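You operate a simulated robot arm through the tools that you are given. There is no shell and no other tool. Be economical: measure what you need, move in short steps, check, and stop when the job is done.

You are at the controls of a simulated robot arm. One attempt, no reset.

## Task
Unpin the slide block, run it to stop 1, rack the blue die.
Fine: the yellow pin goes in the pin rack's free hole, the die in cup 4; leave the red-knob lever at OPEN.
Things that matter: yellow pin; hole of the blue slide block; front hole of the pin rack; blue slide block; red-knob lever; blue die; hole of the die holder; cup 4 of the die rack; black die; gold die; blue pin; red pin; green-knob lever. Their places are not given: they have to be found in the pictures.

It is judged by the outcome, as a careful person would: the job done as asked, and still so three seconds after it is handed in. It fails if anything else is knocked over, pushed out of place, dropped, spilled or broken.

## Robot
A 6-joint arm with a two-finger parallel gripper, fixed in place. Base frame: the origin is at the foot of the arm, x ahead of it, y to its left, z up; the work surface is at about z = 90.6. Lengths are in cm, angles in degrees, forces in N, time in s.
With the tool pointing down near the work surface it reaches from about 24 to 62 cm from the base axis. Its first joint turns from -66.0 to 66.0 degrees. Payload 2.7 kg.
The TCP is the grasp point between the finger pads, 2.3 cm short of the fingertips. In the tool frame z runs along the fingers and y along their closing line. The gripper opens to 9.4 cm. The fingers are 3.8 cm wide and 1 cm thick; the gripper's body (5.4 by 9.6 cm) begins 3.9 cm behind the TCP.
Orientation is told as [roll, pitch, yaw] about the base's x, y, z axes, in that order, counted from this pose: with the fingers straight down and closing along the base's y, the tool's x points along the base's -x, its y along +y and its z along -z.

## Interface
- The arm moves only by the tool arm_command. Its argument "rows" is a list of rows, each a list of 3 entries, a list of its own where there are three numbers: the gripper command, from -1 (fully open) to 1 (shut), values between in proportion, then the shift along the tool's x, y, z in cm, then the turn, a rotation vector about the tool's x, y, z in degrees. In form: [[gripper, [tx, ty, tz], [ax, ay, az]], ...]. A call has 1 to 10 rows; each row shifts and turns the commanded pose from where the row before left it, along the tool's axes as they then stand. Rows are played at 5 a second. More than 5 cm and 8.6 degrees between two rows, or a gripper value outside its range, and nothing of the call is played. Where a pose cannot be reached the arm comes as near as it can. A force on the tool above 50 N (or 10 N above the force at the start of the call, whichever is more), or a blocked arm, ends the call early, and 0.2 s more pass. Each finger travels about 4.5 cm/s and halts on what it meets, pressing with about 24 N; the grip force reading is that of the motor and also rises with nothing between the fingers. The clock runs only during rows and for 0.2 s after the last one: add rows that do not move to give the fingers time. The reply holds the time, the measured pose of the TCP, the force on the tool along the base axes, the opening and the grip force, in the units named above and with some noise.
- Cameras (640 x 400 px; columns grow to the right, rows downward): "scene" is fixed at [6.95, -42.15, 141.92]; the picture's right is [0.85, -0.53, 0.00], its down [-0.23, -0.36, -0.91] and it looks along [0.48, 0.77, -0.42] (base axes); focal length 348 px, centre (320, 200). "wrist" rides on the gripper at [-3.9, 0, -4.4] in the tool frame; the picture's right is [0.00, -1.00, 0.00], its down [0.97, 0.00, -0.24] and it looks along [0.24, 0.00, 0.97] (tool axes); focal length 218 px, centre (320, 200).
- snapshot(camera): a new picture of that camera. No time passes.
- measure_at(camera, pixels): for up to 12 pixels [column, row] of the newest picture of that camera ("zoom" is the newest enlarged one), the place [x, y, z] in the base frame of the surface seen there, good to about 0.3 cm. No time passes.
- enlarge(camera, box): a new picture of the part [left, top, right, bottom] of that camera's present view, enlarged. No time passes.
- close_job(): hands the job in; it is judged then, once.

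Go step by step. Measure first, check grasps and placings, and put right what went wrong. The budget is 80 turns and 54 pictures, counting those below and the enlarged ones. Unless the task says otherwise, let go and move clear before handing in, and close with one line.

The tools are called after "Emit:" by a JSON object that holds its "name" and its "arguments". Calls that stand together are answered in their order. arm_command: Moves the arm, as the interface text tells. Its arguments: {"type":"object","properties":{"rows":{"type":"array","items":{"type":"array"}}},"required":["rows"]} The other tools are called the same way: snapshot (camera) takes a picture; measure_at (camera, pixels) gives the place of the surface under pixels of a picture; enlarge (camera, box) takes an enlarged picture of a part of a camera's view; close_job () hands the job in.

At the start:

```text
clock: 0.0
ee_pos: [37.99, 16.11, 121.21]
tool_rot: [0.0, 0.0, -0.1]
contact_force: [-0.3, 1.1, -0.2]
gripper_width: 9.4
finger_force: 0.1
```

scene: 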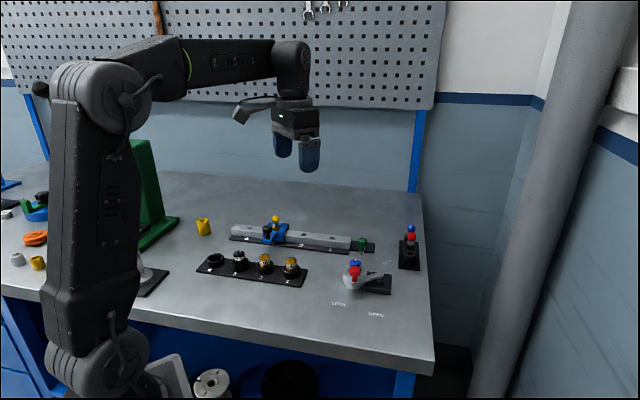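
wrist: 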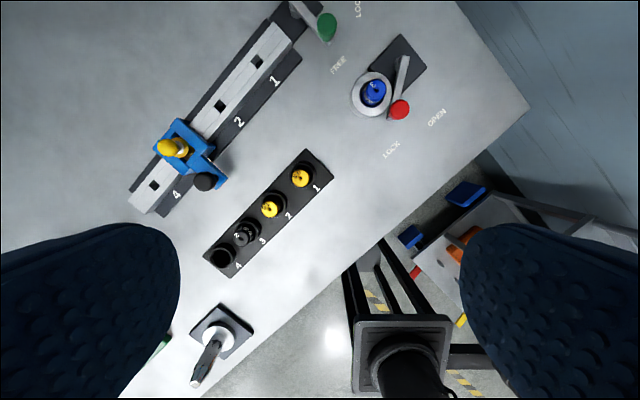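

The pictures show the slide block (wrist 180,155), the die rack (270,215), and the die holder with the red lever (375,90). I'll enlarge both views to get details.

Emit:
{"name": "enlarge", "arguments": {"camera": "scene", "box": [180, 200, 440, 330]}}

Emit:
{"name": "enlarge", "arguments": {"camera": "wrist", "box": [120, 0, 460, 280]}}

Emit:
{"name": "measure_at", "arguments": {"camera": "wrist", "pixels": [[166, 147], [205, 182], [154, 185], [222, 106], [257, 62], [221, 257], [246, 233], [374, 90], [399, 110], [406, 58], [327, 27], [301, 176]]}}

Emit:
{"name": "measure_at", "arguments": {"camera": "scene", "pixels": [[276, 219], [411, 229], [410, 239], [409, 252], [408, 266], [355, 272], [355, 264], [216, 260], [361, 243], [268, 240]]}}

```text
2.46 times, centred on (310, 265) of scene
```

zoom: 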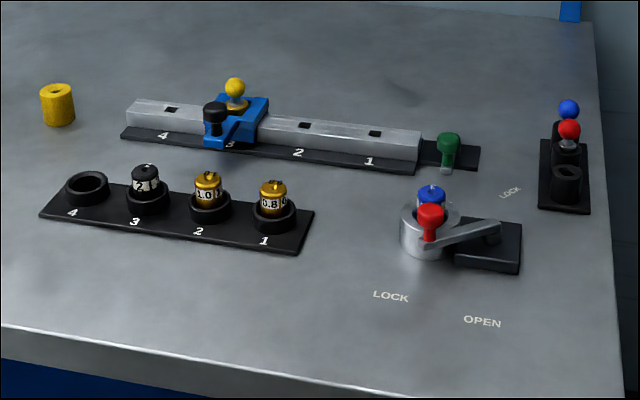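

```text
1.43 times, centred on (290, 140) of wrist
```

zoom: 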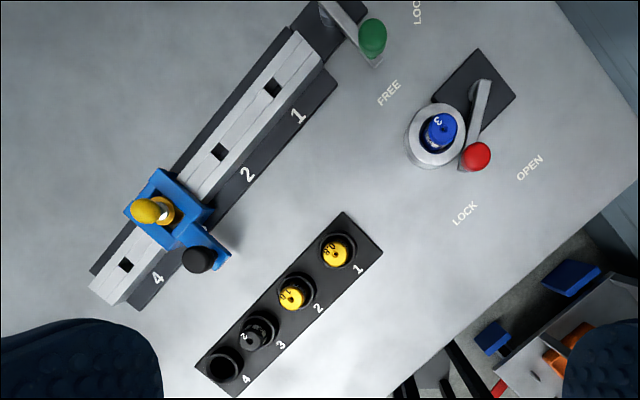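

```text
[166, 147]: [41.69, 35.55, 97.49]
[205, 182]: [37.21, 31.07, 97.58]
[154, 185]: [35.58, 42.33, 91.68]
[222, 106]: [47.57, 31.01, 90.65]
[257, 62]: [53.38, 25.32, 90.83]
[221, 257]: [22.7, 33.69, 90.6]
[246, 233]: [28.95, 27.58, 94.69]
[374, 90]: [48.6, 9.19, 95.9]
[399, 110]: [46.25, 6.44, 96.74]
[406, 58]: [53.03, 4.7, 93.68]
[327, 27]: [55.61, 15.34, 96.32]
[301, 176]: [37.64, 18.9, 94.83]
```

```text
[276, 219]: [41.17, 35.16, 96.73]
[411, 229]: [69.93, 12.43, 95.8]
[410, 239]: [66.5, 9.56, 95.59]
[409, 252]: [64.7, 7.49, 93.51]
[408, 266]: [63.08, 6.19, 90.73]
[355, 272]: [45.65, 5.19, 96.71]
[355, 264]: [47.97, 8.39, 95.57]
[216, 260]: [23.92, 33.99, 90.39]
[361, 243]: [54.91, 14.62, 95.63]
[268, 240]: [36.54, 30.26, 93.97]
```

The red lever seems to point at LOCK. I'll move closer over the lever area for a better view.

Emit:
{"name": "arm_command", "arguments": {"rows": [[-1, [-4, -1, 2], [0, 0, 0]], [-1, [-4, -1, 2], [0, 0, 0]], [-1, [-4, -1, 2], [0, 0, 0]], [-1, [0, 0, 0], [0, 0, 0]]]}}

Emit:
{"name": "snapshot", "arguments": {"camera": "wrist"}}

```text
clock: 1.0
ee_pos: [49.99, 13.19, 115.21]
tool_rot: [0.0, 0.1, 0.0]
contact_force: [0.3, -0.4, 0.4]
gripper_width: 9.41
finger_force: 0.0
```

```text
49 pictures are left
```

wrist: 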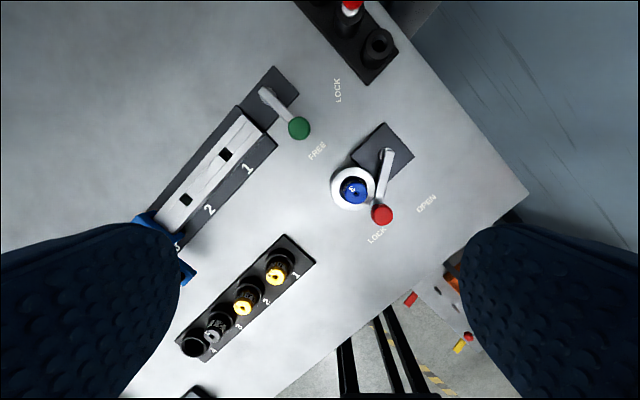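

The green lever points at FREE (317,150), so the slide is free. The red lever (pivot 388,157; knob 382,215) points at LOCK and must turn toward OPEN (426,203). I'll measure the parts.

Emit:
{"name": "enlarge", "arguments": {"camera": "wrist", "box": [300, 0, 460, 250]}}

Emit:
{"name": "measure_at", "arguments": {"camera": "wrist", "pixels": [[382, 214], [389, 155], [386, 180], [377, 234], [426, 203], [354, 188], [339, 190], [378, 40], [366, 70], [225, 155], [193, 345], [278, 275]]}}

```text
1.60 times, centred on (380, 125) of wrist
```

zoom: 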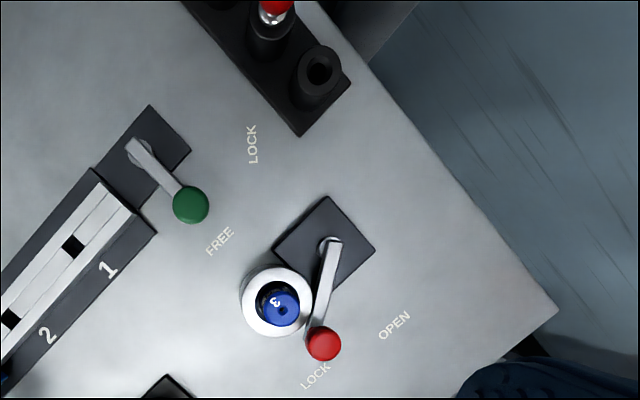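

```text
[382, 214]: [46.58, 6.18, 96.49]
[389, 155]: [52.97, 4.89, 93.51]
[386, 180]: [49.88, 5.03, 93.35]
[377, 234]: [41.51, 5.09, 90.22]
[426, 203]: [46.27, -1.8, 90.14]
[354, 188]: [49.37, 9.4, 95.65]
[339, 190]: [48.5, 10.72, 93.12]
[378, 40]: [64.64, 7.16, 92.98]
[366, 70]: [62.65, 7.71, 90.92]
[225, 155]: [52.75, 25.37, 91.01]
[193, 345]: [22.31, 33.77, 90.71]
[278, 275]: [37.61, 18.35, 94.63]
```

Rack's free hole is at about (64.7, 7.3), z about 93.5, which is right at the limit of reach. I'll close the fingers and test reach above it with a 45° yaw.

Emit:
{"name": "arm_command", "arguments": {"rows": [[1, [-3.7, -1.5, 2], [0, 0, 0]], [1, [-3.7, -1.5, 2], [0, 0, 0]], [1, [-3.7, -1.5, 2], [0, 0, 0]], [1, [-3.6, -1.4, 2], [0, 0, -7.5]], [1, [0, 0, 0], [0, 0, -7.5]], [1, [0, 0, 0], [0, 0, -7.5]], [1, [0, 0, 0], [0, 0, -7.5]], [1, [0, 0, 0], [0, 0, -7.5]], [1, [0, 0, 2], [0, 0, -7.5]], [1, [0, 0, 2], [0, 0, 0]]]}}

Emit:
{"name": "snapshot", "arguments": {"camera": "wrist"}}

```text
clock: 3.2
ee_pos: [61.02, 7.22, 102.82]
tool_rot: [0.0, 0.0, 45.2]
contact_force: [-0.2, 0.2, 0.6]
gripper_width: 0.0
finger_force: 24.0
out of reach, approached as far as the arm can: row 3, 4
```

```text
47 pictures are left
```

wrist: 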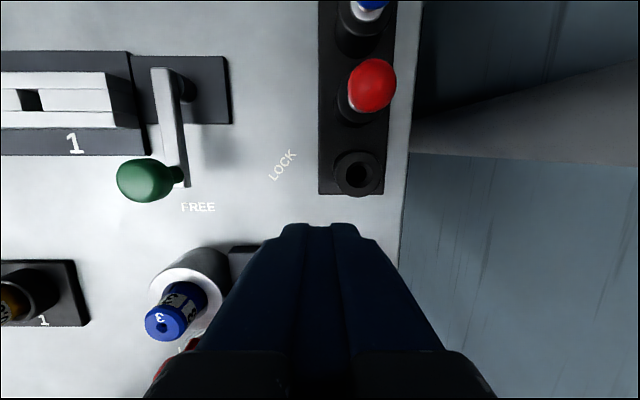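

Reach was clipped at high z. I'll measure the rack closely, then try reaching further at this lower height.

Emit:
{"name": "measure_at", "arguments": {"camera": "wrist", "pixels": [[357, 158], [357, 176], [342, 176], [372, 176], [357, 190], [369, 85], [350, 110], [370, 10], [30, 100], [182, 97]]}}

Emit:
{"name": "arm_command", "arguments": {"rows": [[1, [-1, 1, 0], [0, 0, 0]], [1, [-1, 1, 0], [0, 0, 0]], [1, [0, 0, 0], [0, 0, 0]]]}}

```text
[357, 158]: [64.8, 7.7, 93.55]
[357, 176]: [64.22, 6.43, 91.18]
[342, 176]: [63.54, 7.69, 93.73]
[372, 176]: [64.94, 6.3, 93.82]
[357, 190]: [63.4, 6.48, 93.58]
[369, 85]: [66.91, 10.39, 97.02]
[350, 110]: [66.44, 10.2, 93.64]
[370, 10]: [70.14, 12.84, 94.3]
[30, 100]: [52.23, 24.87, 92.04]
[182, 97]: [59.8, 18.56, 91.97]
```

```text
clock: 4.0
ee_pos: [61.02, 10.02, 102.8]
tool_rot: [-0.1, -0.1, 45.0]
contact_force: [0.9, 0.3, 0.0]
gripper_width: 0.01
finger_force: 24.0
```

My shift went along y instead; I'll correct back and test +x. Rim points put the free hole at (64.2, 7.05), top z 93.6.

Emit:
{"name": "arm_command", "arguments": {"rows": [[1, [1, -1, 0], [0, 0, 0]], [1, [1, -1, 0], [0, 0, 0]], [1, [-1.1, -1.1, 0], [0, 0, 0]], [1, [-1.1, -1.1, 0], [0, 0, 0]], [1, [0, 0, 0], [0, 0, 0]]]}}

```text
clock: 5.2
ee_pos: [62.41, 6.79, 102.51]
tool_rot: [0.1, -0.1, 45.1]
contact_force: [0.1, -0.3, 0.1]
gripper_width: 0.01
finger_force: 24.3
out of reach, approached as far as the arm can: row 3, 4
```

Reach is about 63 here, so the rack placement will need about a 10° lean, gripping the pin with that lean. Now I'll back off and turn to yaw 15 for pushing the red lever.

Emit:
{"name": "arm_command", "arguments": {"rows": [[1, [3, 3, -1], [0, 0, 0]], [1, [3, 3, 0], [0, 0, 0]], [1, [3, 3, 0], [0, 0, 0]], [1, [0, 0, 0], [0, 0, 7.5]], [1, [0, 0, 0], [0, 0, 7.5]], [1, [0, 0, 0], [0, 0, 7.5]], [1, [0, 0, 0], [0, 0, 7.5]], [1, [0, 0, 0], [0, 0, 0]]]}}

```text
clock: 7.0
ee_pos: [49.62, 6.85, 103.43]
tool_rot: [0.0, 0.0, 14.9]
contact_force: [-0.2, -0.4, 0.0]
gripper_width: 0.0
finger_force: 24.1
```

Moving to the +y side of the red knob, then descending with tips to about z 94.7.

Emit:
{"name": "arm_command", "arguments": {"rows": [[1, [2.3, 1.25, 0], [0, 0, 0]], [1, [2.2, 1.25, 0], [0, 0, 0]], [1, [0, 0, 3], [0, 0, 0]], [1, [0, 0, 0], [0, 0, 0]]]}}

Emit:
{"name": "enlarge", "arguments": {"camera": "scene", "box": [290, 210, 440, 320]}}

Emit:
{"name": "snapshot", "arguments": {"camera": "wrist"}}

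```text
clock: 8.0
ee_pos: [44.51, 8.2, 100.43]
tool_rot: [0.1, 0.0, 15.0]
contact_force: [0.1, 0.8, -0.1]
gripper_width: 0.0
finger_force: 24.1
```

```text
3.64 times, centred on (365, 265) of scene
```

zoom: 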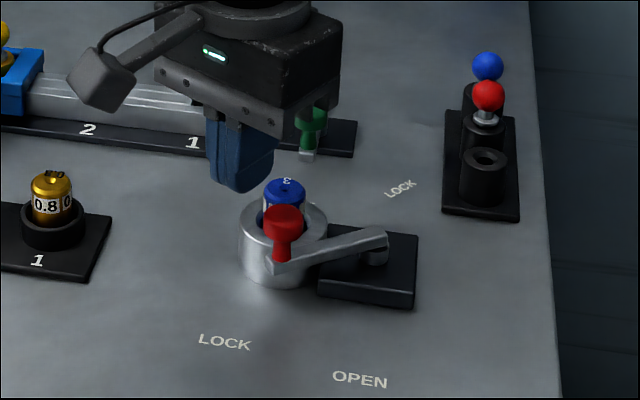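

```text
45 pictures are left
```

wrist: 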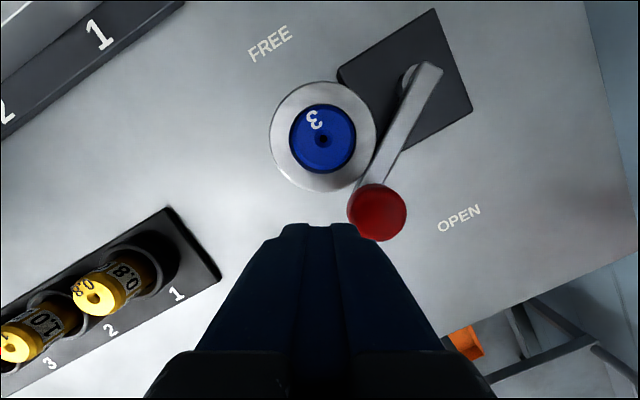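

Emit:
{"name": "measure_at", "arguments": {"camera": "wrist", "pixels": [[377, 195], [350, 213], [405, 213], [377, 235], [322, 115], [290, 140], [355, 140], [322, 172], [283, 140], [375, 140], [415, 75]]}}

```text
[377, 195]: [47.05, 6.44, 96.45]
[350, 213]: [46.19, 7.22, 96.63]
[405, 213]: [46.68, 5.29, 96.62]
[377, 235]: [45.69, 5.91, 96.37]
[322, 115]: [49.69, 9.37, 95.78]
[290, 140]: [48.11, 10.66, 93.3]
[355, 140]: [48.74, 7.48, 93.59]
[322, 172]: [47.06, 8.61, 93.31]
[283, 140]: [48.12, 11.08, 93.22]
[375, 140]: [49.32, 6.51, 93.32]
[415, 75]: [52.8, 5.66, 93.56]
```

Knob centre is (46.4, 6.25), radius about 0.95; the pusher clears it by 0.4. Descend and push along the arc in small steps.

Emit:
{"name": "arm_command", "arguments": {"rows": [[1, [0, 0, 1.7], [0, 0, 0]], [1, [0, 0, 1.7], [0, 0, 0]], [1, [0, 0, 0], [0, 0, 0]], [1, [-0.1, -1, 0], [0, 0, 0]], [1, [-0.1, -1, 0], [0, 0, 0]], [1, [-0.1, -1, 0], [0, 0, 0]], [1, [-0.1, -1, 0], [0, 0, 0]], [1, [-0.1, -0.8, 0], [0, 0, 0]], [1, [0, 0, 0], [0, 0, 0]]]}}

Emit:
{"name": "enlarge", "arguments": {"camera": "scene", "box": [290, 210, 440, 320]}}

Emit:
{"name": "snapshot", "arguments": {"camera": "wrist"}}

```text
clock: 10.0
ee_pos: [46.22, 3.49, 97.04]
tool_rot: [0.0, 0.0, 14.9]
contact_force: [-0.5, -0.2, 0.2]
gripper_width: 0.01
finger_force: 23.6
```

```text
3.64 times, centred on (365, 265) of scene
```

zoom: 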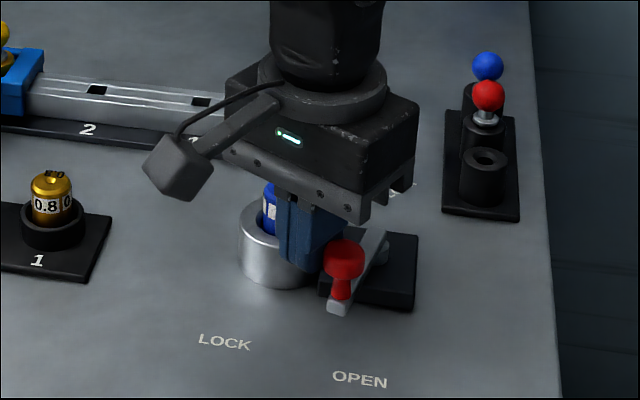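

```text
43 pictures are left
```

wrist: 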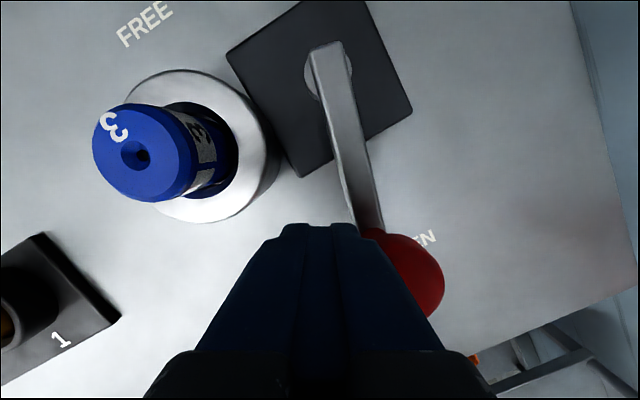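

The lever turns freely and is nearing OPEN. Pushing on in small steps, watching the force.

Emit:
{"name": "arm_command", "arguments": {"rows": [[1, [-0.2, -0.5, 0], [0, 0, 0]], [1, [-0.2, -0.5, 0], [0, 0, 0]], [1, [-0.2, -0.5, 0], [0, 0, 0]], [1, [0, 0, 0], [0, 0, 0]]]}}

Emit:
{"name": "snapshot", "arguments": {"camera": "wrist"}}

```text
clock: 11.0
ee_pos: [47.21, 2.21, 96.98]
tool_rot: [0.0, 0.0, 15.0]
contact_force: [-0.1, 0.0, -0.3]
gripper_width: 0.0
finger_force: 24.1
```

```text
42 pictures are left
```

wrist: 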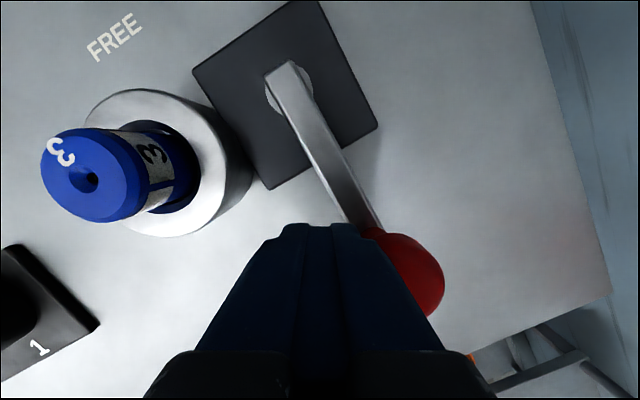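

Emit:
{"name": "measure_at", "arguments": {"camera": "wrist", "pixels": [[290, 80], [320, 140], [350, 195], [410, 260]]}}

Emit:
{"name": "enlarge", "arguments": {"camera": "scene", "box": [290, 210, 440, 320]}}

```text
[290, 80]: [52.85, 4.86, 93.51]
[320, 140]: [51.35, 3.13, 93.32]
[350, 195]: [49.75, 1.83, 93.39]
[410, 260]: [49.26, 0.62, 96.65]
```

```text
3.64 times, centred on (365, 265) of scene
```

zoom: 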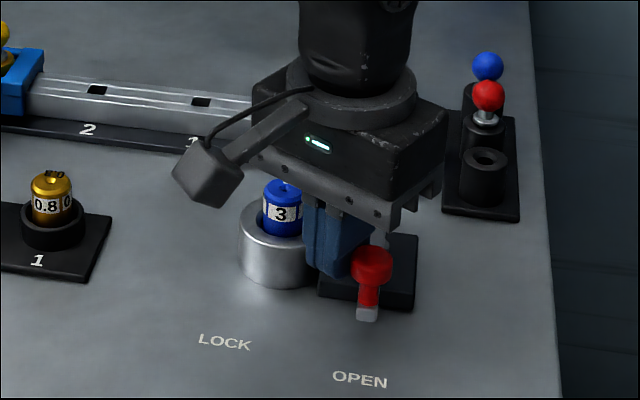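

The lever arm now reads about 224°, right toward the OPEN label. I'll lift off and check from above.

Emit:
{"name": "arm_command", "arguments": {"rows": [[1, [0.2, 0.4, 0], [0, 0, 0]], [1, [0, 0, -4], [0, 0, 0]], [1, [0.5, 1, -4], [0, 0, 0]], [1, [1.5, 0, -4], [0, 0, 0]], [1, [0, 0, 0], [0, 0, 0]]]}}

Emit:
{"name": "snapshot", "arguments": {"camera": "wrist"}}

```text
clock: 12.2
ee_pos: [44.88, 3.06, 109.11]
tool_rot: [0.0, 0.0, 15.1]
contact_force: [-0.2, 0.1, 0.3]
gripper_width: 0.03
finger_force: 23.6
```

```text
40 pictures are left
```

wrist: 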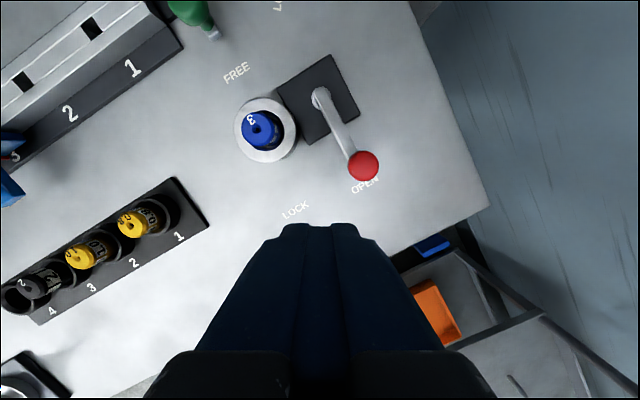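

Emit:
{"name": "measure_at", "arguments": {"camera": "wrist", "pixels": [[363, 154], [349, 166], [377, 166], [363, 178], [320, 98], [321, 90], [342, 135], [364, 185], [297, 210], [246, 118], [259, 145], [262, 130]]}}

Emit:
{"name": "enlarge", "arguments": {"camera": "wrist", "box": [220, 40, 420, 230]}}

```text
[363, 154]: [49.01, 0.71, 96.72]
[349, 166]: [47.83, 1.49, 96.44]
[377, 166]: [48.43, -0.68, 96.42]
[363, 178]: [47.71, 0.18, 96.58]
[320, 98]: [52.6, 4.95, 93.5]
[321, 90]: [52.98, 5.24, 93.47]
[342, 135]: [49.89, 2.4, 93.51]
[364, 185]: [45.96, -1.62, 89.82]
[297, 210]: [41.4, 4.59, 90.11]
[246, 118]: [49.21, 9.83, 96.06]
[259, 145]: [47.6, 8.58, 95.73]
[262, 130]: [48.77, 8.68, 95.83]
```

```text
2.11 times, centred on (320, 135) of wrist
```

zoom: 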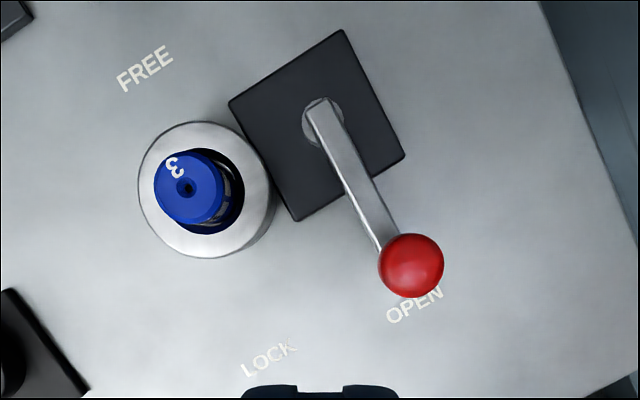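

Knob at (48.2, 0.4), pivot (52.9, 5.0): the lever lines up with the OPEN label. Next, travel to the block with yaw 45 and fingers open.

Emit:
{"name": "arm_command", "arguments": {"rows": [[-1, [0, 0, 0], [0, 0, -7.5]], [-1, [0, 0, 0], [0, 0, -7.5]], [-1, [0, 0, 0], [0, 0, -7.5]], [-1, [0, 0, 0], [0, 0, -7.5]], [-1, [-2.7, 4.1, 0], [0, 0, 0]], [-1, [-2.7, 4.1, 0], [0, 0, 0]], [-1, [-2.7, 4.1, 0], [0, 0, 0]], [-1, [-2.7, 4.1, 0], [0, 0, 0]], [-1, [-2.7, 4.1, 0], [0, 0, 0]], [-1, [-2.7, 4.1, 0], [0, 0, 0]]]}}

Emit:
{"name": "snapshot", "arguments": {"camera": "wrist"}}

```text
clock: 14.4
ee_pos: [38.79, 31.75, 109.0]
tool_rot: [0.1, 0.1, 44.9]
contact_force: [-0.9, -0.1, 0.5]
gripper_width: 9.4
finger_force: 0.1
```

```text
38 pictures are left
```

wrist: 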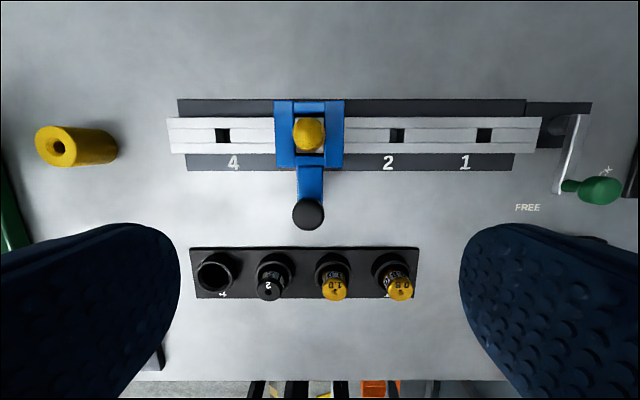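

Aligned view now. Measuring the pin knob, holes, handle and cups.

Emit:
{"name": "enlarge", "arguments": {"camera": "wrist", "box": [160, 80, 440, 300]}}

Emit:
{"name": "measure_at", "arguments": {"camera": "wrist", "pixels": [[310, 120], [297, 135], [322, 135], [310, 148], [288, 125], [222, 135], [397, 135], [484, 135], [308, 214], [308, 195], [283, 160], [334, 160]]}}

Emit:
{"name": "measure_at", "arguments": {"camera": "wrist", "pixels": [[216, 257], [201, 270], [232, 270], [216, 287], [216, 272], [269, 290], [335, 292], [400, 290], [295, 214], [321, 214], [308, 172]]}}

```text
1.82 times, centred on (300, 190) of wrist
```

zoom: 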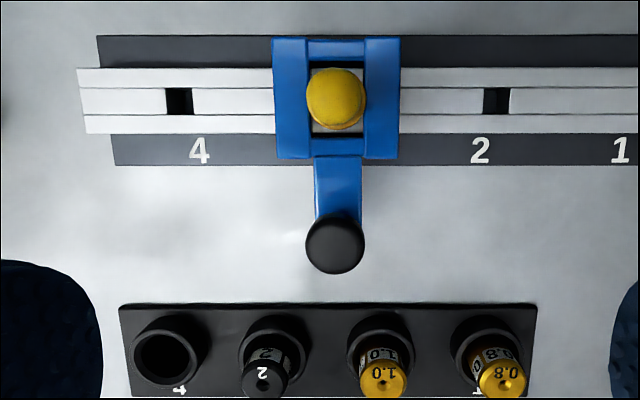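

```text
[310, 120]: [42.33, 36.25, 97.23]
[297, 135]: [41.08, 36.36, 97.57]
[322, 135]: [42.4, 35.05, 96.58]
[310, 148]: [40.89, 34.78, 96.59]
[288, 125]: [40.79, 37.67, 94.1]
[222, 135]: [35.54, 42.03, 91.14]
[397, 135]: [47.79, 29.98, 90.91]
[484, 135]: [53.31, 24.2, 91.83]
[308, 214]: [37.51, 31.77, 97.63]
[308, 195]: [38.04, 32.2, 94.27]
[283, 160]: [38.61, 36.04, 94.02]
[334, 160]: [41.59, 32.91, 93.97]
```

```text
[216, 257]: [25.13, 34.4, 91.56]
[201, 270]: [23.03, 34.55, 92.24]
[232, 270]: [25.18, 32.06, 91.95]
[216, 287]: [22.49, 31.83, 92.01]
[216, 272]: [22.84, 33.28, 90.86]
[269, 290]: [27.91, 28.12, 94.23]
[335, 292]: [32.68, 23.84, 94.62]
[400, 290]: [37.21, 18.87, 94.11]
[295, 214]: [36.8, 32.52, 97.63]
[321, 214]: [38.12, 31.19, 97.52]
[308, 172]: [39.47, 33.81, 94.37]
```

Pin knob centre is about (41.6, 35.6), top z 97.6; block top is 94.1. I'll move over it, lean the gripper 12° outward about the closing axis, and go down partway.

Emit:
{"name": "arm_command", "arguments": {"rows": [[0, [-2.3, 0.37, 3], [0, 0, 0]], [0, [-2.26, 0.37, 3], [0, 0, 0]], [0, [0, 0, 0], [0, -6, 0]], [0, [0, 0, 0], [0, -6, 0]], [0, [0.42, 0, 1.96], [0, 0, 0]], [0, [0, 0, 0], [0, 0, 0]]]}}

Emit:
{"name": "snapshot", "arguments": {"camera": "wrist"}}

Emit:
{"name": "enlarge", "arguments": {"camera": "scene", "box": [200, 160, 380, 290]}}

```text
clock: 15.8
ee_pos: [41.43, 35.6, 100.95]
tool_rot: [0.1, -12.0, 45.1]
contact_force: [0.7, -0.2, 0.1]
gripper_width: 4.68
finger_force: 0.0
```

```text
36 pictures are left
```

wrist: 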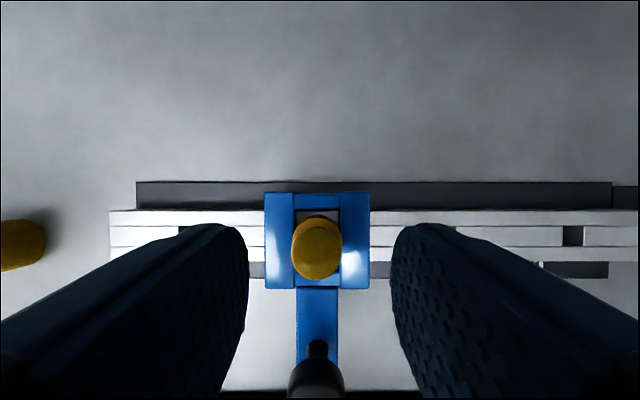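

```text
3.08 times, centred on (290, 225) of scene
```

zoom: 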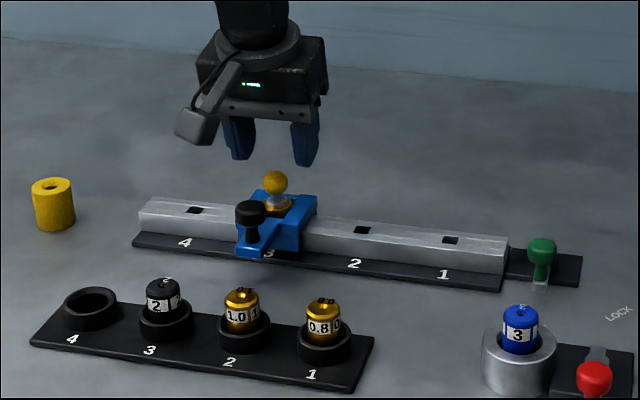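

The lean is right and the ball (317,248) lies between the fingers. Descend to TCP z about 97.4 and close.

Emit:
{"name": "arm_command", "arguments": {"rows": [[0, [0.37, 0, 1.73], [0, 0, 0]], [0, [0.37, 0, 1.73], [0, 0, 0]], [0.4, [0, 0, 0], [0, 0, 0]], [1, [0, 0, 0], [0, 0, 0]], [1, [0, 0, 0], [0, 0, 0]], [1, [0, 0, 0], [0, 0, 0]], [1, [0, 0, 0], [0, 0, 0]]]}}

Emit:
{"name": "enlarge", "arguments": {"camera": "scene", "box": [200, 160, 380, 290]}}

```text
clock: 17.4
ee_pos: [41.61, 35.63, 97.45]
tool_rot: [0.0, -12.1, 45.0]
contact_force: [-0.4, 0.7, 0.7]
gripper_width: 1.98
finger_force: 24.2
```

```text
3.08 times, centred on (290, 225) of scene
```

zoom: 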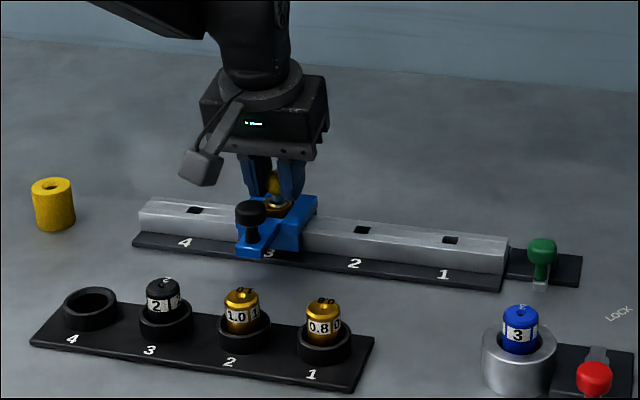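

The ball is held (opening 1.98). Lifting straight up.

Emit:
{"name": "arm_command", "arguments": {"rows": [[1, [-0.2, 0, -0.98], [0, 0, 0]], [1, [-0.2, 0, -0.98], [0, 0, 0]], [1, [-0.42, 0, -1.96], [0, 0, 0]], [1, [-0.62, 0, -2.94], [0, 0, 0]], [1, [0, 0, 0], [0, 0, 0]]]}}

Emit:
{"name": "enlarge", "arguments": {"camera": "scene", "box": [200, 160, 380, 290]}}

```text
clock: 18.6
ee_pos: [41.5, 35.59, 104.43]
tool_rot: [0.1, -12.1, 44.9]
contact_force: [-0.3, -0.6, 0.1]
gripper_width: 1.97
finger_force: 24.1
```

```text
3.08 times, centred on (290, 225) of scene
```

zoom: 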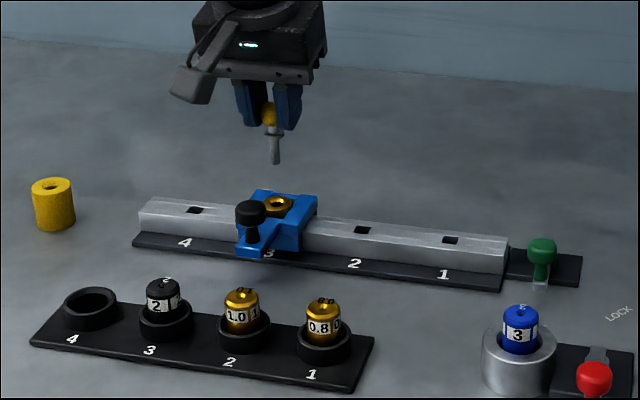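

The pin is out and hanging upright. Carrying it along toward the rack, stopping a little short.

Emit:
{"name": "arm_command", "arguments": {"rows": [[1, [0.46, -4.02, -0.1], [0, 0, 0]], [1, [0.46, -4.02, -0.1], [0, 0, 0]], [1, [0.46, -4.02, -0.1], [0, 0, 0]], [1, [0.46, -4.02, -0.1], [0, 0, 0]], [1, [0.46, -4.02, -0.1], [0, 0, 0]], [1, [0.46, -4.02, -0.1], [0, 0, 0]], [1, [0.46, -4.02, -0.1], [0, 0, 0]], [1, [0.46, -4.02, -0.1], [0, 0, 0]], [1, [0, 0, 0], [0, 0, 0]]]}}

Emit:
{"name": "snapshot", "arguments": {"camera": "wrist"}}

```text
clock: 20.6
ee_pos: [61.67, 10.13, 104.64]
tool_rot: [0.0, -12.1, 45.0]
contact_force: [-0.3, -0.5, -0.5]
gripper_width: 1.95
finger_force: 23.8
```

```text
32 pictures are left
```

wrist: 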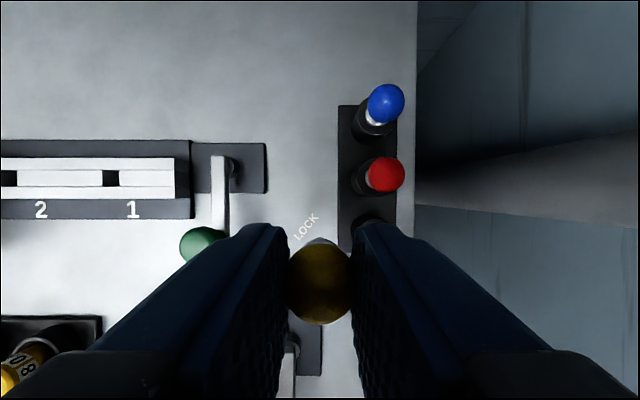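

Red and blue pins are clear. Last lateral step over the free hole, then check in the scene view.

Emit:
{"name": "arm_command", "arguments": {"rows": [[1, [0.26, -1.98, -0.05], [0, 0, 0]], [1, [0.26, -1.98, -0.05], [0, 0, 0]], [1, [0.42, 0, 1.96], [0, 0, 0]], [1, [0.2, 0, 0.98], [0, 0, 0]], [1, [0, 0, 0], [0, 0, 0]]]}}

Emit:
{"name": "enlarge", "arguments": {"camera": "scene", "box": [370, 200, 450, 280]}}

Emit:
{"name": "snapshot", "arguments": {"camera": "wrist"}}

```text
clock: 21.8
ee_pos: [64.14, 7.18, 101.55]
tool_rot: [0.0, -12.0, 45.2]
contact_force: [-0.4, 0.1, -0.3]
gripper_width: 1.96
finger_force: 24.4
```

```text
5.00 times, centred on (410, 240) of scene
```

zoom: 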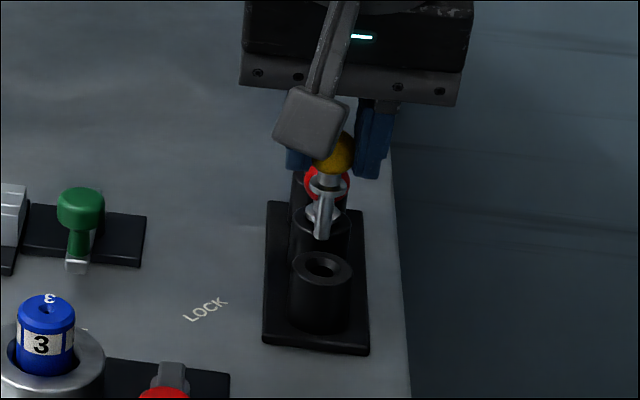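

```text
30 pictures are left
```

wrist: 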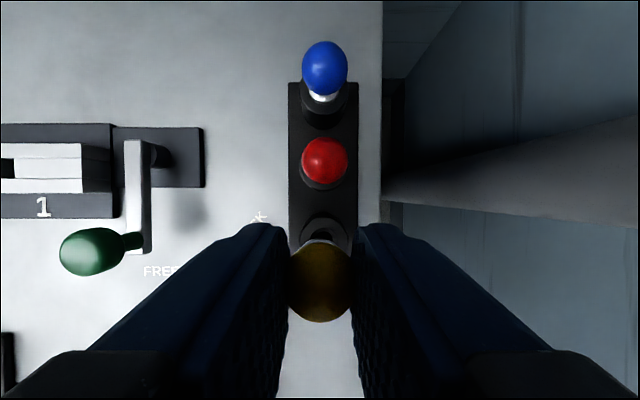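

Side alignment is good (rack and ball both near column 321). I'll measure the pin shank and the hole rim in this zoom to check the fore-aft alignment.

Emit:
{"name": "measure_at", "arguments": {"camera": "zoom", "pixels": [[323, 234], [325, 220], [326, 205], [328, 180], [335, 160], [322, 256], [322, 282], [298, 268], [346, 268], [322, 268]]}}

Emit:
{"name": "measure_at", "arguments": {"camera": "wrist", "pixels": [[320, 250], [320, 280], [320, 310], [323, 222], [300, 240], [346, 240]]}}

```text
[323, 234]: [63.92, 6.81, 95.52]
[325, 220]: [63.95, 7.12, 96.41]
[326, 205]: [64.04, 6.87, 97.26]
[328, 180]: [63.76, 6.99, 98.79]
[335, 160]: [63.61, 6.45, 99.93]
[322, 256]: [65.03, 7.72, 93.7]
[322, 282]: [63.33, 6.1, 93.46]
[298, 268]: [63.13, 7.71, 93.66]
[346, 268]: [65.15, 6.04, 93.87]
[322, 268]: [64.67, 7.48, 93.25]
```

```text
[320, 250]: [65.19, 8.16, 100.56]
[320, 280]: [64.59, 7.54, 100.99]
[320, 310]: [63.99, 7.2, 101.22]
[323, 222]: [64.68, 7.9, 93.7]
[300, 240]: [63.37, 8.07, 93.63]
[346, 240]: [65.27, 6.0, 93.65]
```

The shank centre is about (64.17, 7.25) and the hole (64.16, 6.92), so I'll shift about 0.3 and descend until the tip is just above the hole.

Emit:
{"name": "arm_command", "arguments": {"rows": [[1, [0.24, -0.18, -0.05], [0, 0, 0]], [1, [0.25, 0, 1.17], [0, 0, 0]], [1, [0, 0, 0], [0, 0, 0]]]}}

Emit:
{"name": "enlarge", "arguments": {"camera": "scene", "box": [385, 215, 435, 275]}}

```text
clock: 22.6
ee_pos: [64.03, 6.84, 100.29]
tool_rot: [0.0, -12.0, 45.1]
contact_force: [-0.5, -0.8, -0.1]
gripper_width: 1.95
finger_force: 24.4
```

```text
6.67 times, centred on (410, 245) of scene
```

zoom: 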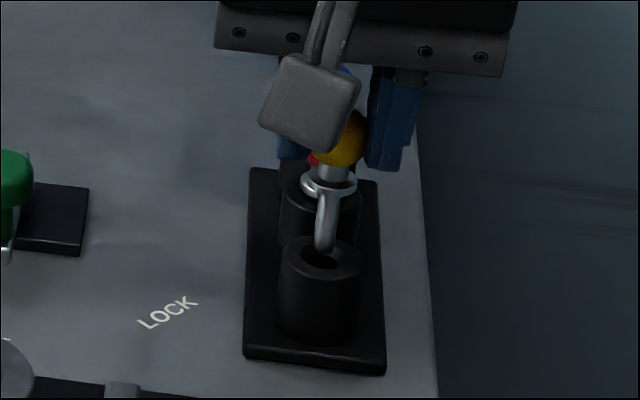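

The tip is just above the hole mouth and lined up. Lowering slowly.

Emit:
{"name": "arm_command", "arguments": {"rows": [[1, [0.1, 0, 0.49], [0, 0, 0]], [1, [0.1, 0, 0.49], [0, 0, 0]], [1, [0.1, 0, 0.49], [0, 0, 0]], [1, [0, 0, 0], [0, 0, 0]]]}}

Emit:
{"name": "enlarge", "arguments": {"camera": "scene", "box": [385, 215, 435, 275]}}

```text
clock: 23.6
ee_pos: [63.99, 6.96, 98.72]
tool_rot: [0.0, -12.0, 45.0]
contact_force: [0.1, 0.2, -0.7]
gripper_width: 1.97
finger_force: 24.4
```

```text
6.67 times, centred on (410, 245) of scene
```

zoom: 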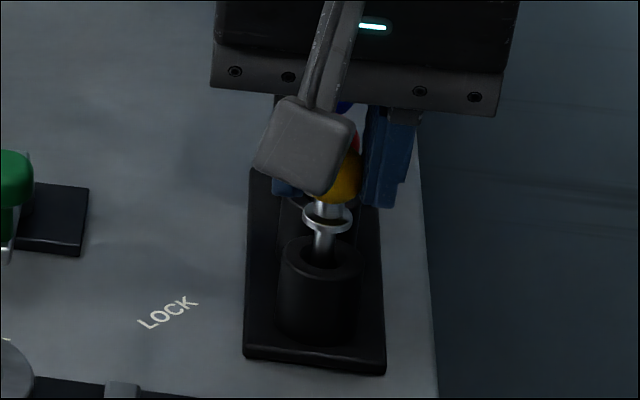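

The pin has entered the hole without any force. About 1.6 cm remains; continuing down.

Emit:
{"name": "arm_command", "arguments": {"rows": [[1, [0.1, 0, 0.49], [0, 0, 0]], [1, [0.1, 0, 0.49], [0, 0, 0]], [1, [0.08, 0, 0.39], [0, 0, 0]], [1, [0.04, 0, 0.2], [0, 0, 0]], [1, [0, 0, 0], [0, 0, 0]]]}}

Emit:
{"name": "enlarge", "arguments": {"camera": "scene", "box": [385, 215, 435, 275]}}

```text
clock: 24.8
ee_pos: [64.16, 6.77, 97.24]
tool_rot: [0.1, -12.1, 44.9]
contact_force: [0.3, 0.0, 1.4]
gripper_width: 1.95
finger_force: 24.4
```

```text
6.67 times, centred on (410, 245) of scene
```

zoom: 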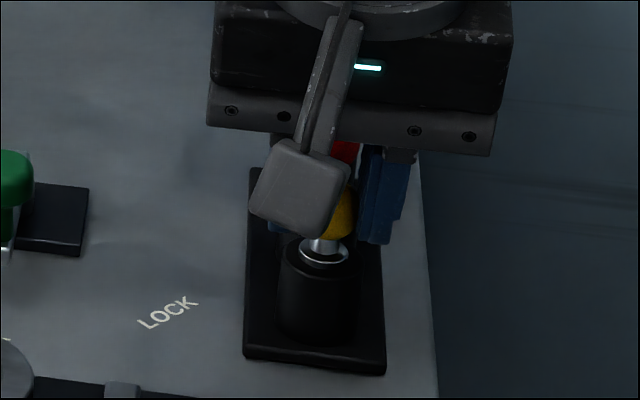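

The flange is on the rim. Opening and lifting away.

Emit:
{"name": "arm_command", "arguments": {"rows": [[0.3, [0, 0, 0], [0, 0, 0]], [0, [0, 0, 0], [0, 0, 0]], [0, [0, 0, 0], [0, 0, 0]], [0, [-0.42, 0, -1.96], [0, 0, 0]], [0, [-0.62, 0, -2.94], [0, 0, 0]], [0, [0, 4, 0], [0, 0, 0]], [0, [0, 4, 0], [0, 0, 0]], [0, [0, 0, 0], [0, 0, 0]]]}}

Emit:
{"name": "enlarge", "arguments": {"camera": "scene", "box": [385, 215, 435, 275]}}

```text
clock: 26.6
ee_pos: [58.36, 12.37, 102.26]
tool_rot: [0.0, -12.0, 45.0]
contact_force: [0.6, -0.6, -0.1]
gripper_width: 4.7
finger_force: 0.0
```

```text
6.67 times, centred on (410, 245) of scene
```

zoom: 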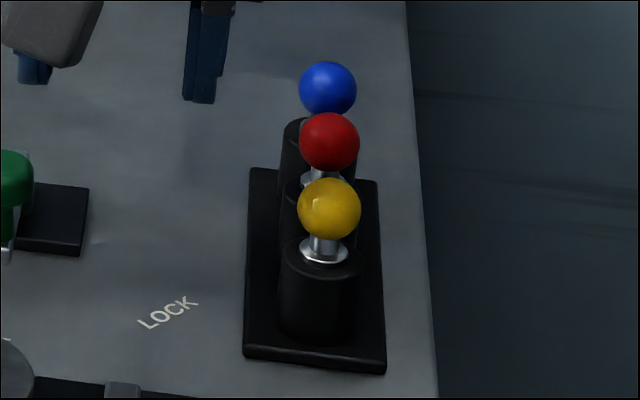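

Yellow pin is seated at the same height as the others. Now straighten the gripper and travel to the block's black handle at about (37.5, 31.85).

Emit:
{"name": "arm_command", "arguments": {"rows": [[0, [0, 0, -0.5], [0, 6, 0]], [0, [0, 0, -0.5], [0, 6, 0]], [0, [0.13, 4.07, 0], [0, 0, 0]], [0, [0.13, 4.07, 0], [0, 0, 0]], [0, [0.13, 4.07, 0], [0, 0, 0]], [0, [0.13, 4.07, 0], [0, 0, 0]], [0, [0.13, 4.07, 0], [0, 0, 0]], [0, [0.13, 4.07, 0], [0, 0, 0]], [0, [0.13, 4.07, 0], [0, 0, 0]], [0, [0, 0, 0], [0, 0, 0]]]}}

Emit:
{"name": "snapshot", "arguments": {"camera": "wrist"}}

```text
clock: 28.8
ee_pos: [37.38, 31.79, 103.29]
tool_rot: [-0.1, 0.0, 44.9]
contact_force: [0.8, 0.2, 0.6]
gripper_width: 4.68
finger_force: 0.0
```

```text
25 pictures are left
```

wrist: 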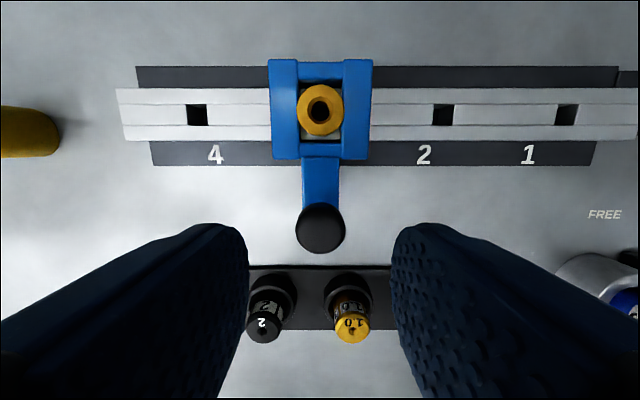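

Measuring the rail holes' edges for the spacing and the handle knob.

Emit:
{"name": "measure_at", "arguments": {"camera": "wrist", "pixels": [[183, 115], [211, 115], [429, 115], [459, 115], [551, 115], [580, 115], [320, 88], [320, 134], [299, 110], [342, 110], [320, 230], [320, 185]]}}

```text
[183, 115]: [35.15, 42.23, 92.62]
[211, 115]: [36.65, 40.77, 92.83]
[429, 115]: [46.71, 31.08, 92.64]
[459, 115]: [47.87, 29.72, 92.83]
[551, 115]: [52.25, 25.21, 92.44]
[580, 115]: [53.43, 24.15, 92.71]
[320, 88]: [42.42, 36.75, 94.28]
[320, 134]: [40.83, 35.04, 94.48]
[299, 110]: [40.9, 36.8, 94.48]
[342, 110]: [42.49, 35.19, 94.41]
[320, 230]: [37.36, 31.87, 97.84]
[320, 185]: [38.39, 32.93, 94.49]
```

Stop spacing is 7.96 cm, so stop 1 lies 15.95 cm from where the block is. Descend on the handle knob and grip it.

Emit:
{"name": "arm_command", "arguments": {"rows": [[0, [-0.05, 0, 3], [0, 0, 0]], [0, [0, 0, 3.1], [0, 0, 0]], [0.4, [0, 0, 0], [0, 0, 0]], [1, [0, 0, 0], [0, 0, 0]], [1, [0, 0, 0], [0, 0, 0]], [1, [0, 0, 0], [0, 0, 0]], [1, [0, 0, 0], [0, 0, 0]]]}}

Emit:
{"name": "enlarge", "arguments": {"camera": "scene", "box": [200, 160, 380, 290]}}

```text
clock: 30.4
ee_pos: [37.49, 31.73, 97.09]
tool_rot: [0.1, 0.0, 45.0]
contact_force: [-0.4, 1.5, -1.9]
gripper_width: 2.57
finger_force: 45.6
```

```text
3.08 times, centred on (290, 225) of scene
```

zoom: 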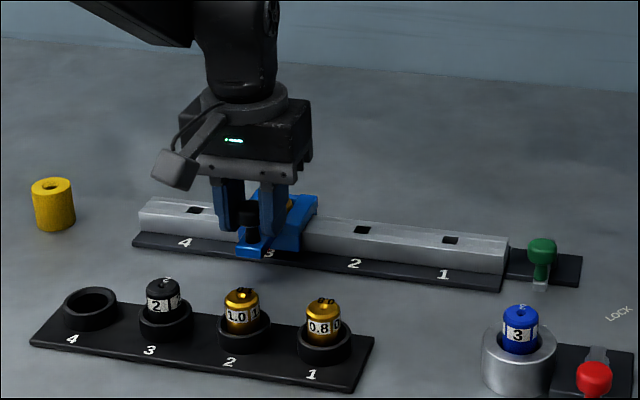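

Handle gripped (2.57). Sliding along the rail.

Emit:
{"name": "arm_command", "arguments": {"rows": [[1, [0, -0.5, 0], [0, 0, 0]], [1, [0, -1.5, 0], [0, 0, 0]], [1, [0, -1.5, 0], [0, 0, 0]], [1, [0, -1.5, 0], [0, 0, 0]], [1, [0, 0, 0], [0, 0, 0]]]}}

Emit:
{"name": "snapshot", "arguments": {"camera": "wrist"}}

```text
clock: 31.6
ee_pos: [41.01, 28.16, 97.13]
tool_rot: [0.0, 0.1, 44.9]
contact_force: [-8.4, -10.4, 6.8]
gripper_width: 2.55
finger_force: 44.8
```

```text
23 pictures are left
```

wrist: 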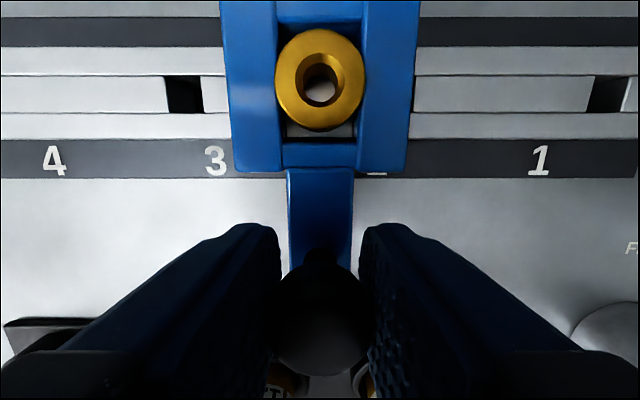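

The block slides well. There's a slight side force, so I'll ease 0.1 toward the arm and continue.

Emit:
{"name": "arm_command", "arguments": {"rows": [[1, [0.1, -1.5, 0], [0, 0, 0]], [1, [0, -1.5, 0], [0, 0, 0]], [1, [0, -1.5, 0], [0, 0, 0]], [1, [0, -1.5, 0], [0, 0, 0]], [1, [0, 0, 0], [0, 0, 0]]]}}

```text
clock: 32.8
ee_pos: [45.27, 24.0, 97.16]
tool_rot: [0.0, -0.2, 45.1]
contact_force: [-5.2, -5.9, 10.9]
gripper_width: 2.54
finger_force: 44.9
```

Emit:
{"name": "arm_command", "arguments": {"rows": [[1, [0.05, -1.5, -0.05], [0, 0, 0]], [1, [0, -1.5, 0], [0, 0, 0]], [1, [0, -1.0, 0], [0, 0, 0]], [1, [0, -0.5, 0], [0, 0, 0]], [1, [0, 0, 0], [0, 0, 0]]]}}

Emit:
{"name": "snapshot", "arguments": {"camera": "wrist"}}

```text
clock: 34.0
ee_pos: [48.56, 20.8, 97.13]
tool_rot: [-0.1, -0.1, 45.0]
contact_force: [9.8, 5.0, -6.2]
gripper_width: 2.54
finger_force: 44.8
```

```text
22 pictures are left
```

wrist: 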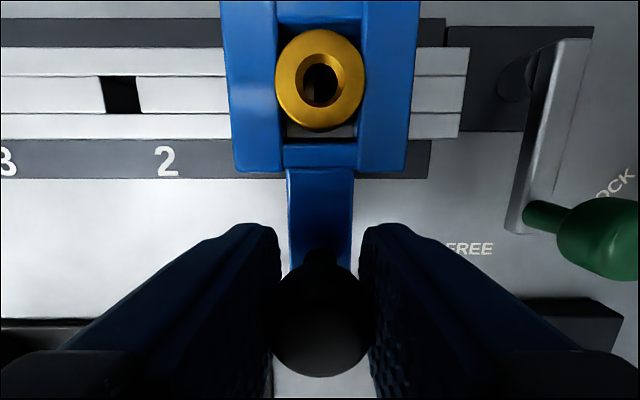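

Emit:
{"name": "enlarge", "arguments": {"camera": "wrist", "box": [260, 20, 380, 140]}}

Emit:
{"name": "measure_at", "arguments": {"camera": "wrist", "pixels": [[104, 90], [140, 90], [278, 80], [363, 80], [320, 38], [320, 125]]}}

```text
3.33 times, centred on (320, 80) of wrist
```

zoom: 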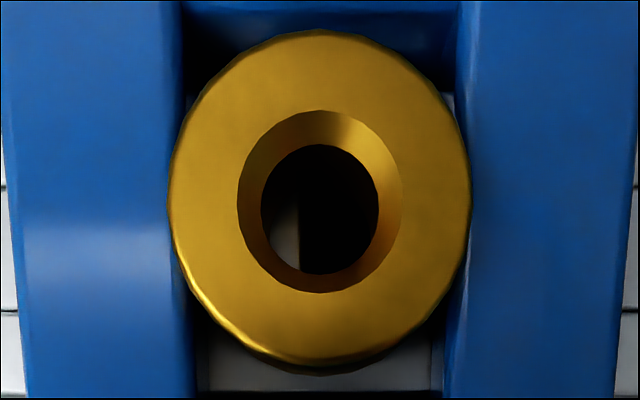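

```text
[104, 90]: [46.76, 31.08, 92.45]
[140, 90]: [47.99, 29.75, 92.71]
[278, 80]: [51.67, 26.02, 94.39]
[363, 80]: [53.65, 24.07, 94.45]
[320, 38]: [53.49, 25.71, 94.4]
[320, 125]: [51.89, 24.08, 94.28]
```

Through the block hole the rail hole's left edge shows at zoom x≈300, meaning about 0.4 cm more is needed. Moving 0.42.

Emit:
{"name": "arm_command", "arguments": {"rows": [[1, [-0.03, -0.2, 0.02], [0, 0, 0]], [1, [-0.02, -0.22, 0], [0, 0, 0]], [1, [0, 0, 0], [0, 0, 0]], [1, [0, 0, 0], [0, 0, 0]]]}}

Emit:
{"name": "enlarge", "arguments": {"camera": "wrist", "box": [260, 20, 380, 140]}}

```text
clock: 35.0
ee_pos: [48.68, 20.57, 97.09]
tool_rot: [0.0, 0.2, 45.1]
contact_force: [6.8, 3.8, -3.7]
gripper_width: 2.56
finger_force: 44.9
```

```text
3.33 times, centred on (320, 80) of wrist
```

zoom: 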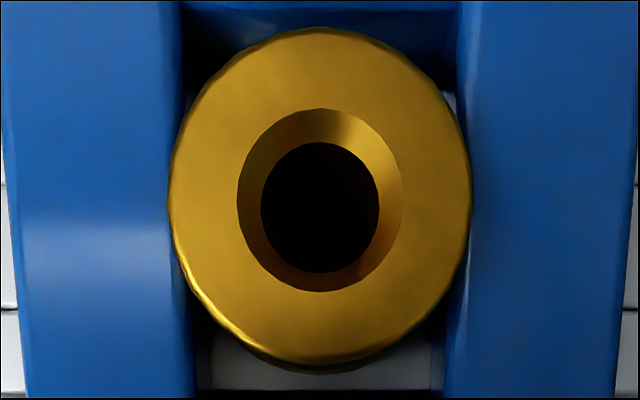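

Now only the dark rail hole shows through the block hole, so it's aligned with stop 1. Releasing the handle and lifting, then checking.

Emit:
{"name": "arm_command", "arguments": {"rows": [[0.3, [0, 0, 0], [0, 0, 0]], [0, [0, 0, 0], [0, 0, 0]], [0, [0, 0, 0], [0, 0, 0]], [0, [0, 0, -3], [0, 0, 0]], [0, [0, 0, -4], [0, 0, 0]], [0, [-3, 0, -3], [0, 0, 0]], [0, [-2, 0, 0], [0, 0, 0]], [0, [0, 0, 0], [0, 0, 0]]]}}

Emit:
{"name": "snapshot", "arguments": {"camera": "wrist"}}

Emit:
{"name": "enlarge", "arguments": {"camera": "wrist", "box": [250, 120, 390, 240]}}

```text
clock: 36.8
ee_pos: [52.4, 24.11, 107.13]
tool_rot: [0.0, 0.0, 45.0]
contact_force: [0.4, -0.3, 0.3]
gripper_width: 4.69
finger_force: 0.1
```

```text
19 pictures are left
```

wrist: 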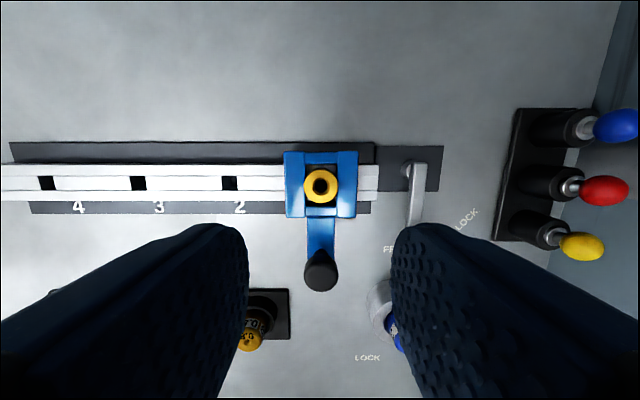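

```text
3.33 times, centred on (320, 180) of wrist
```

zoom: 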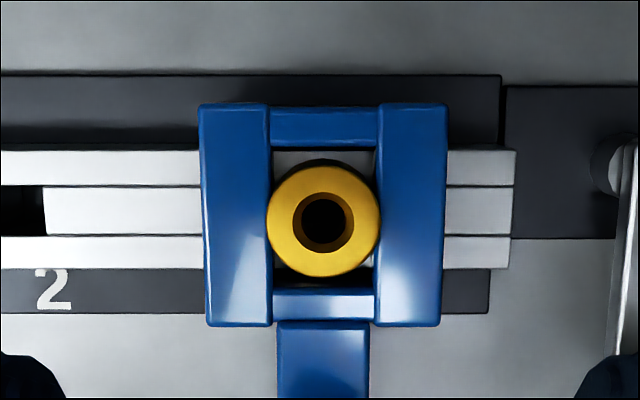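

Holes 4, 3 and 2 lie at columns 46, 138 and 229, so stop 1 should be at 320.5; the block hole is at 321. Next I go over the blue die.

Emit:
{"name": "arm_command", "arguments": {"rows": [[0, [3.71, -1.98, 0], [0, 0, 0]], [0, [3.71, -1.98, 0], [0, 0, 0]], [0, [3.71, -1.98, 0], [0, 0, 0]], [0, [3.71, -1.98, 0], [0, 0, 0]], [0, [0, 0, 3], [0, 0, 0]], [0, [0, 0, 0], [0, 0, 0]]]}}

Emit:
{"name": "snapshot", "arguments": {"camera": "wrist"}}

```text
clock: 38.2
ee_pos: [47.32, 7.94, 104.08]
tool_rot: [0.0, 0.0, 44.9]
contact_force: [0.1, 0.4, -0.1]
gripper_width: 4.71
finger_force: 0.1
```

```text
17 pictures are left
```

wrist: 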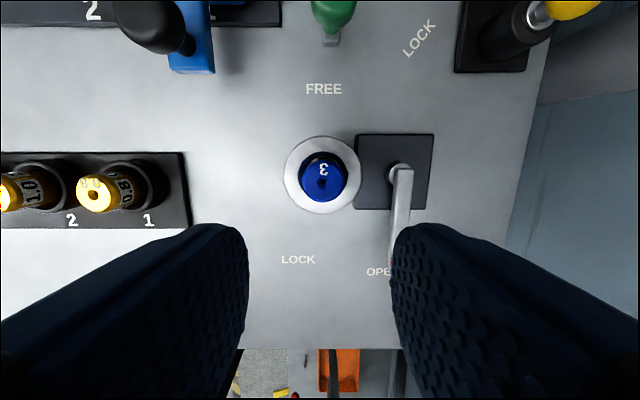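

Emit:
{"name": "measure_at", "arguments": {"camera": "wrist", "pixels": [[303, 178], [344, 178], [323, 158], [323, 196], [323, 182], [288, 175], [357, 175], [322, 140], [322, 209], [396, 200]]}}

Emit:
{"name": "enlarge", "arguments": {"camera": "wrist", "box": [270, 120, 380, 230]}}

```text
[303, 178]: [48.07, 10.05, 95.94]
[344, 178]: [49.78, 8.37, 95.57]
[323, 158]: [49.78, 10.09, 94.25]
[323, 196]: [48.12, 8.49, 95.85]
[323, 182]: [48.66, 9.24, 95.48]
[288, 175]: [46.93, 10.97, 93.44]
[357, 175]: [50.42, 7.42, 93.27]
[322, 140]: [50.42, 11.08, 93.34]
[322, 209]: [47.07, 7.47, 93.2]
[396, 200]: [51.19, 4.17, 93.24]
```

```text
3.64 times, centred on (325, 175) of wrist
```

zoom: 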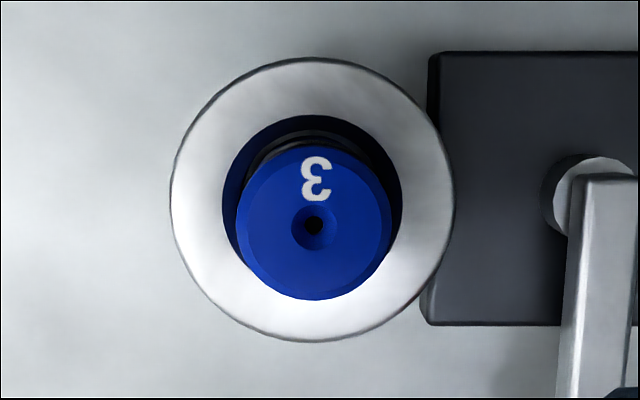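

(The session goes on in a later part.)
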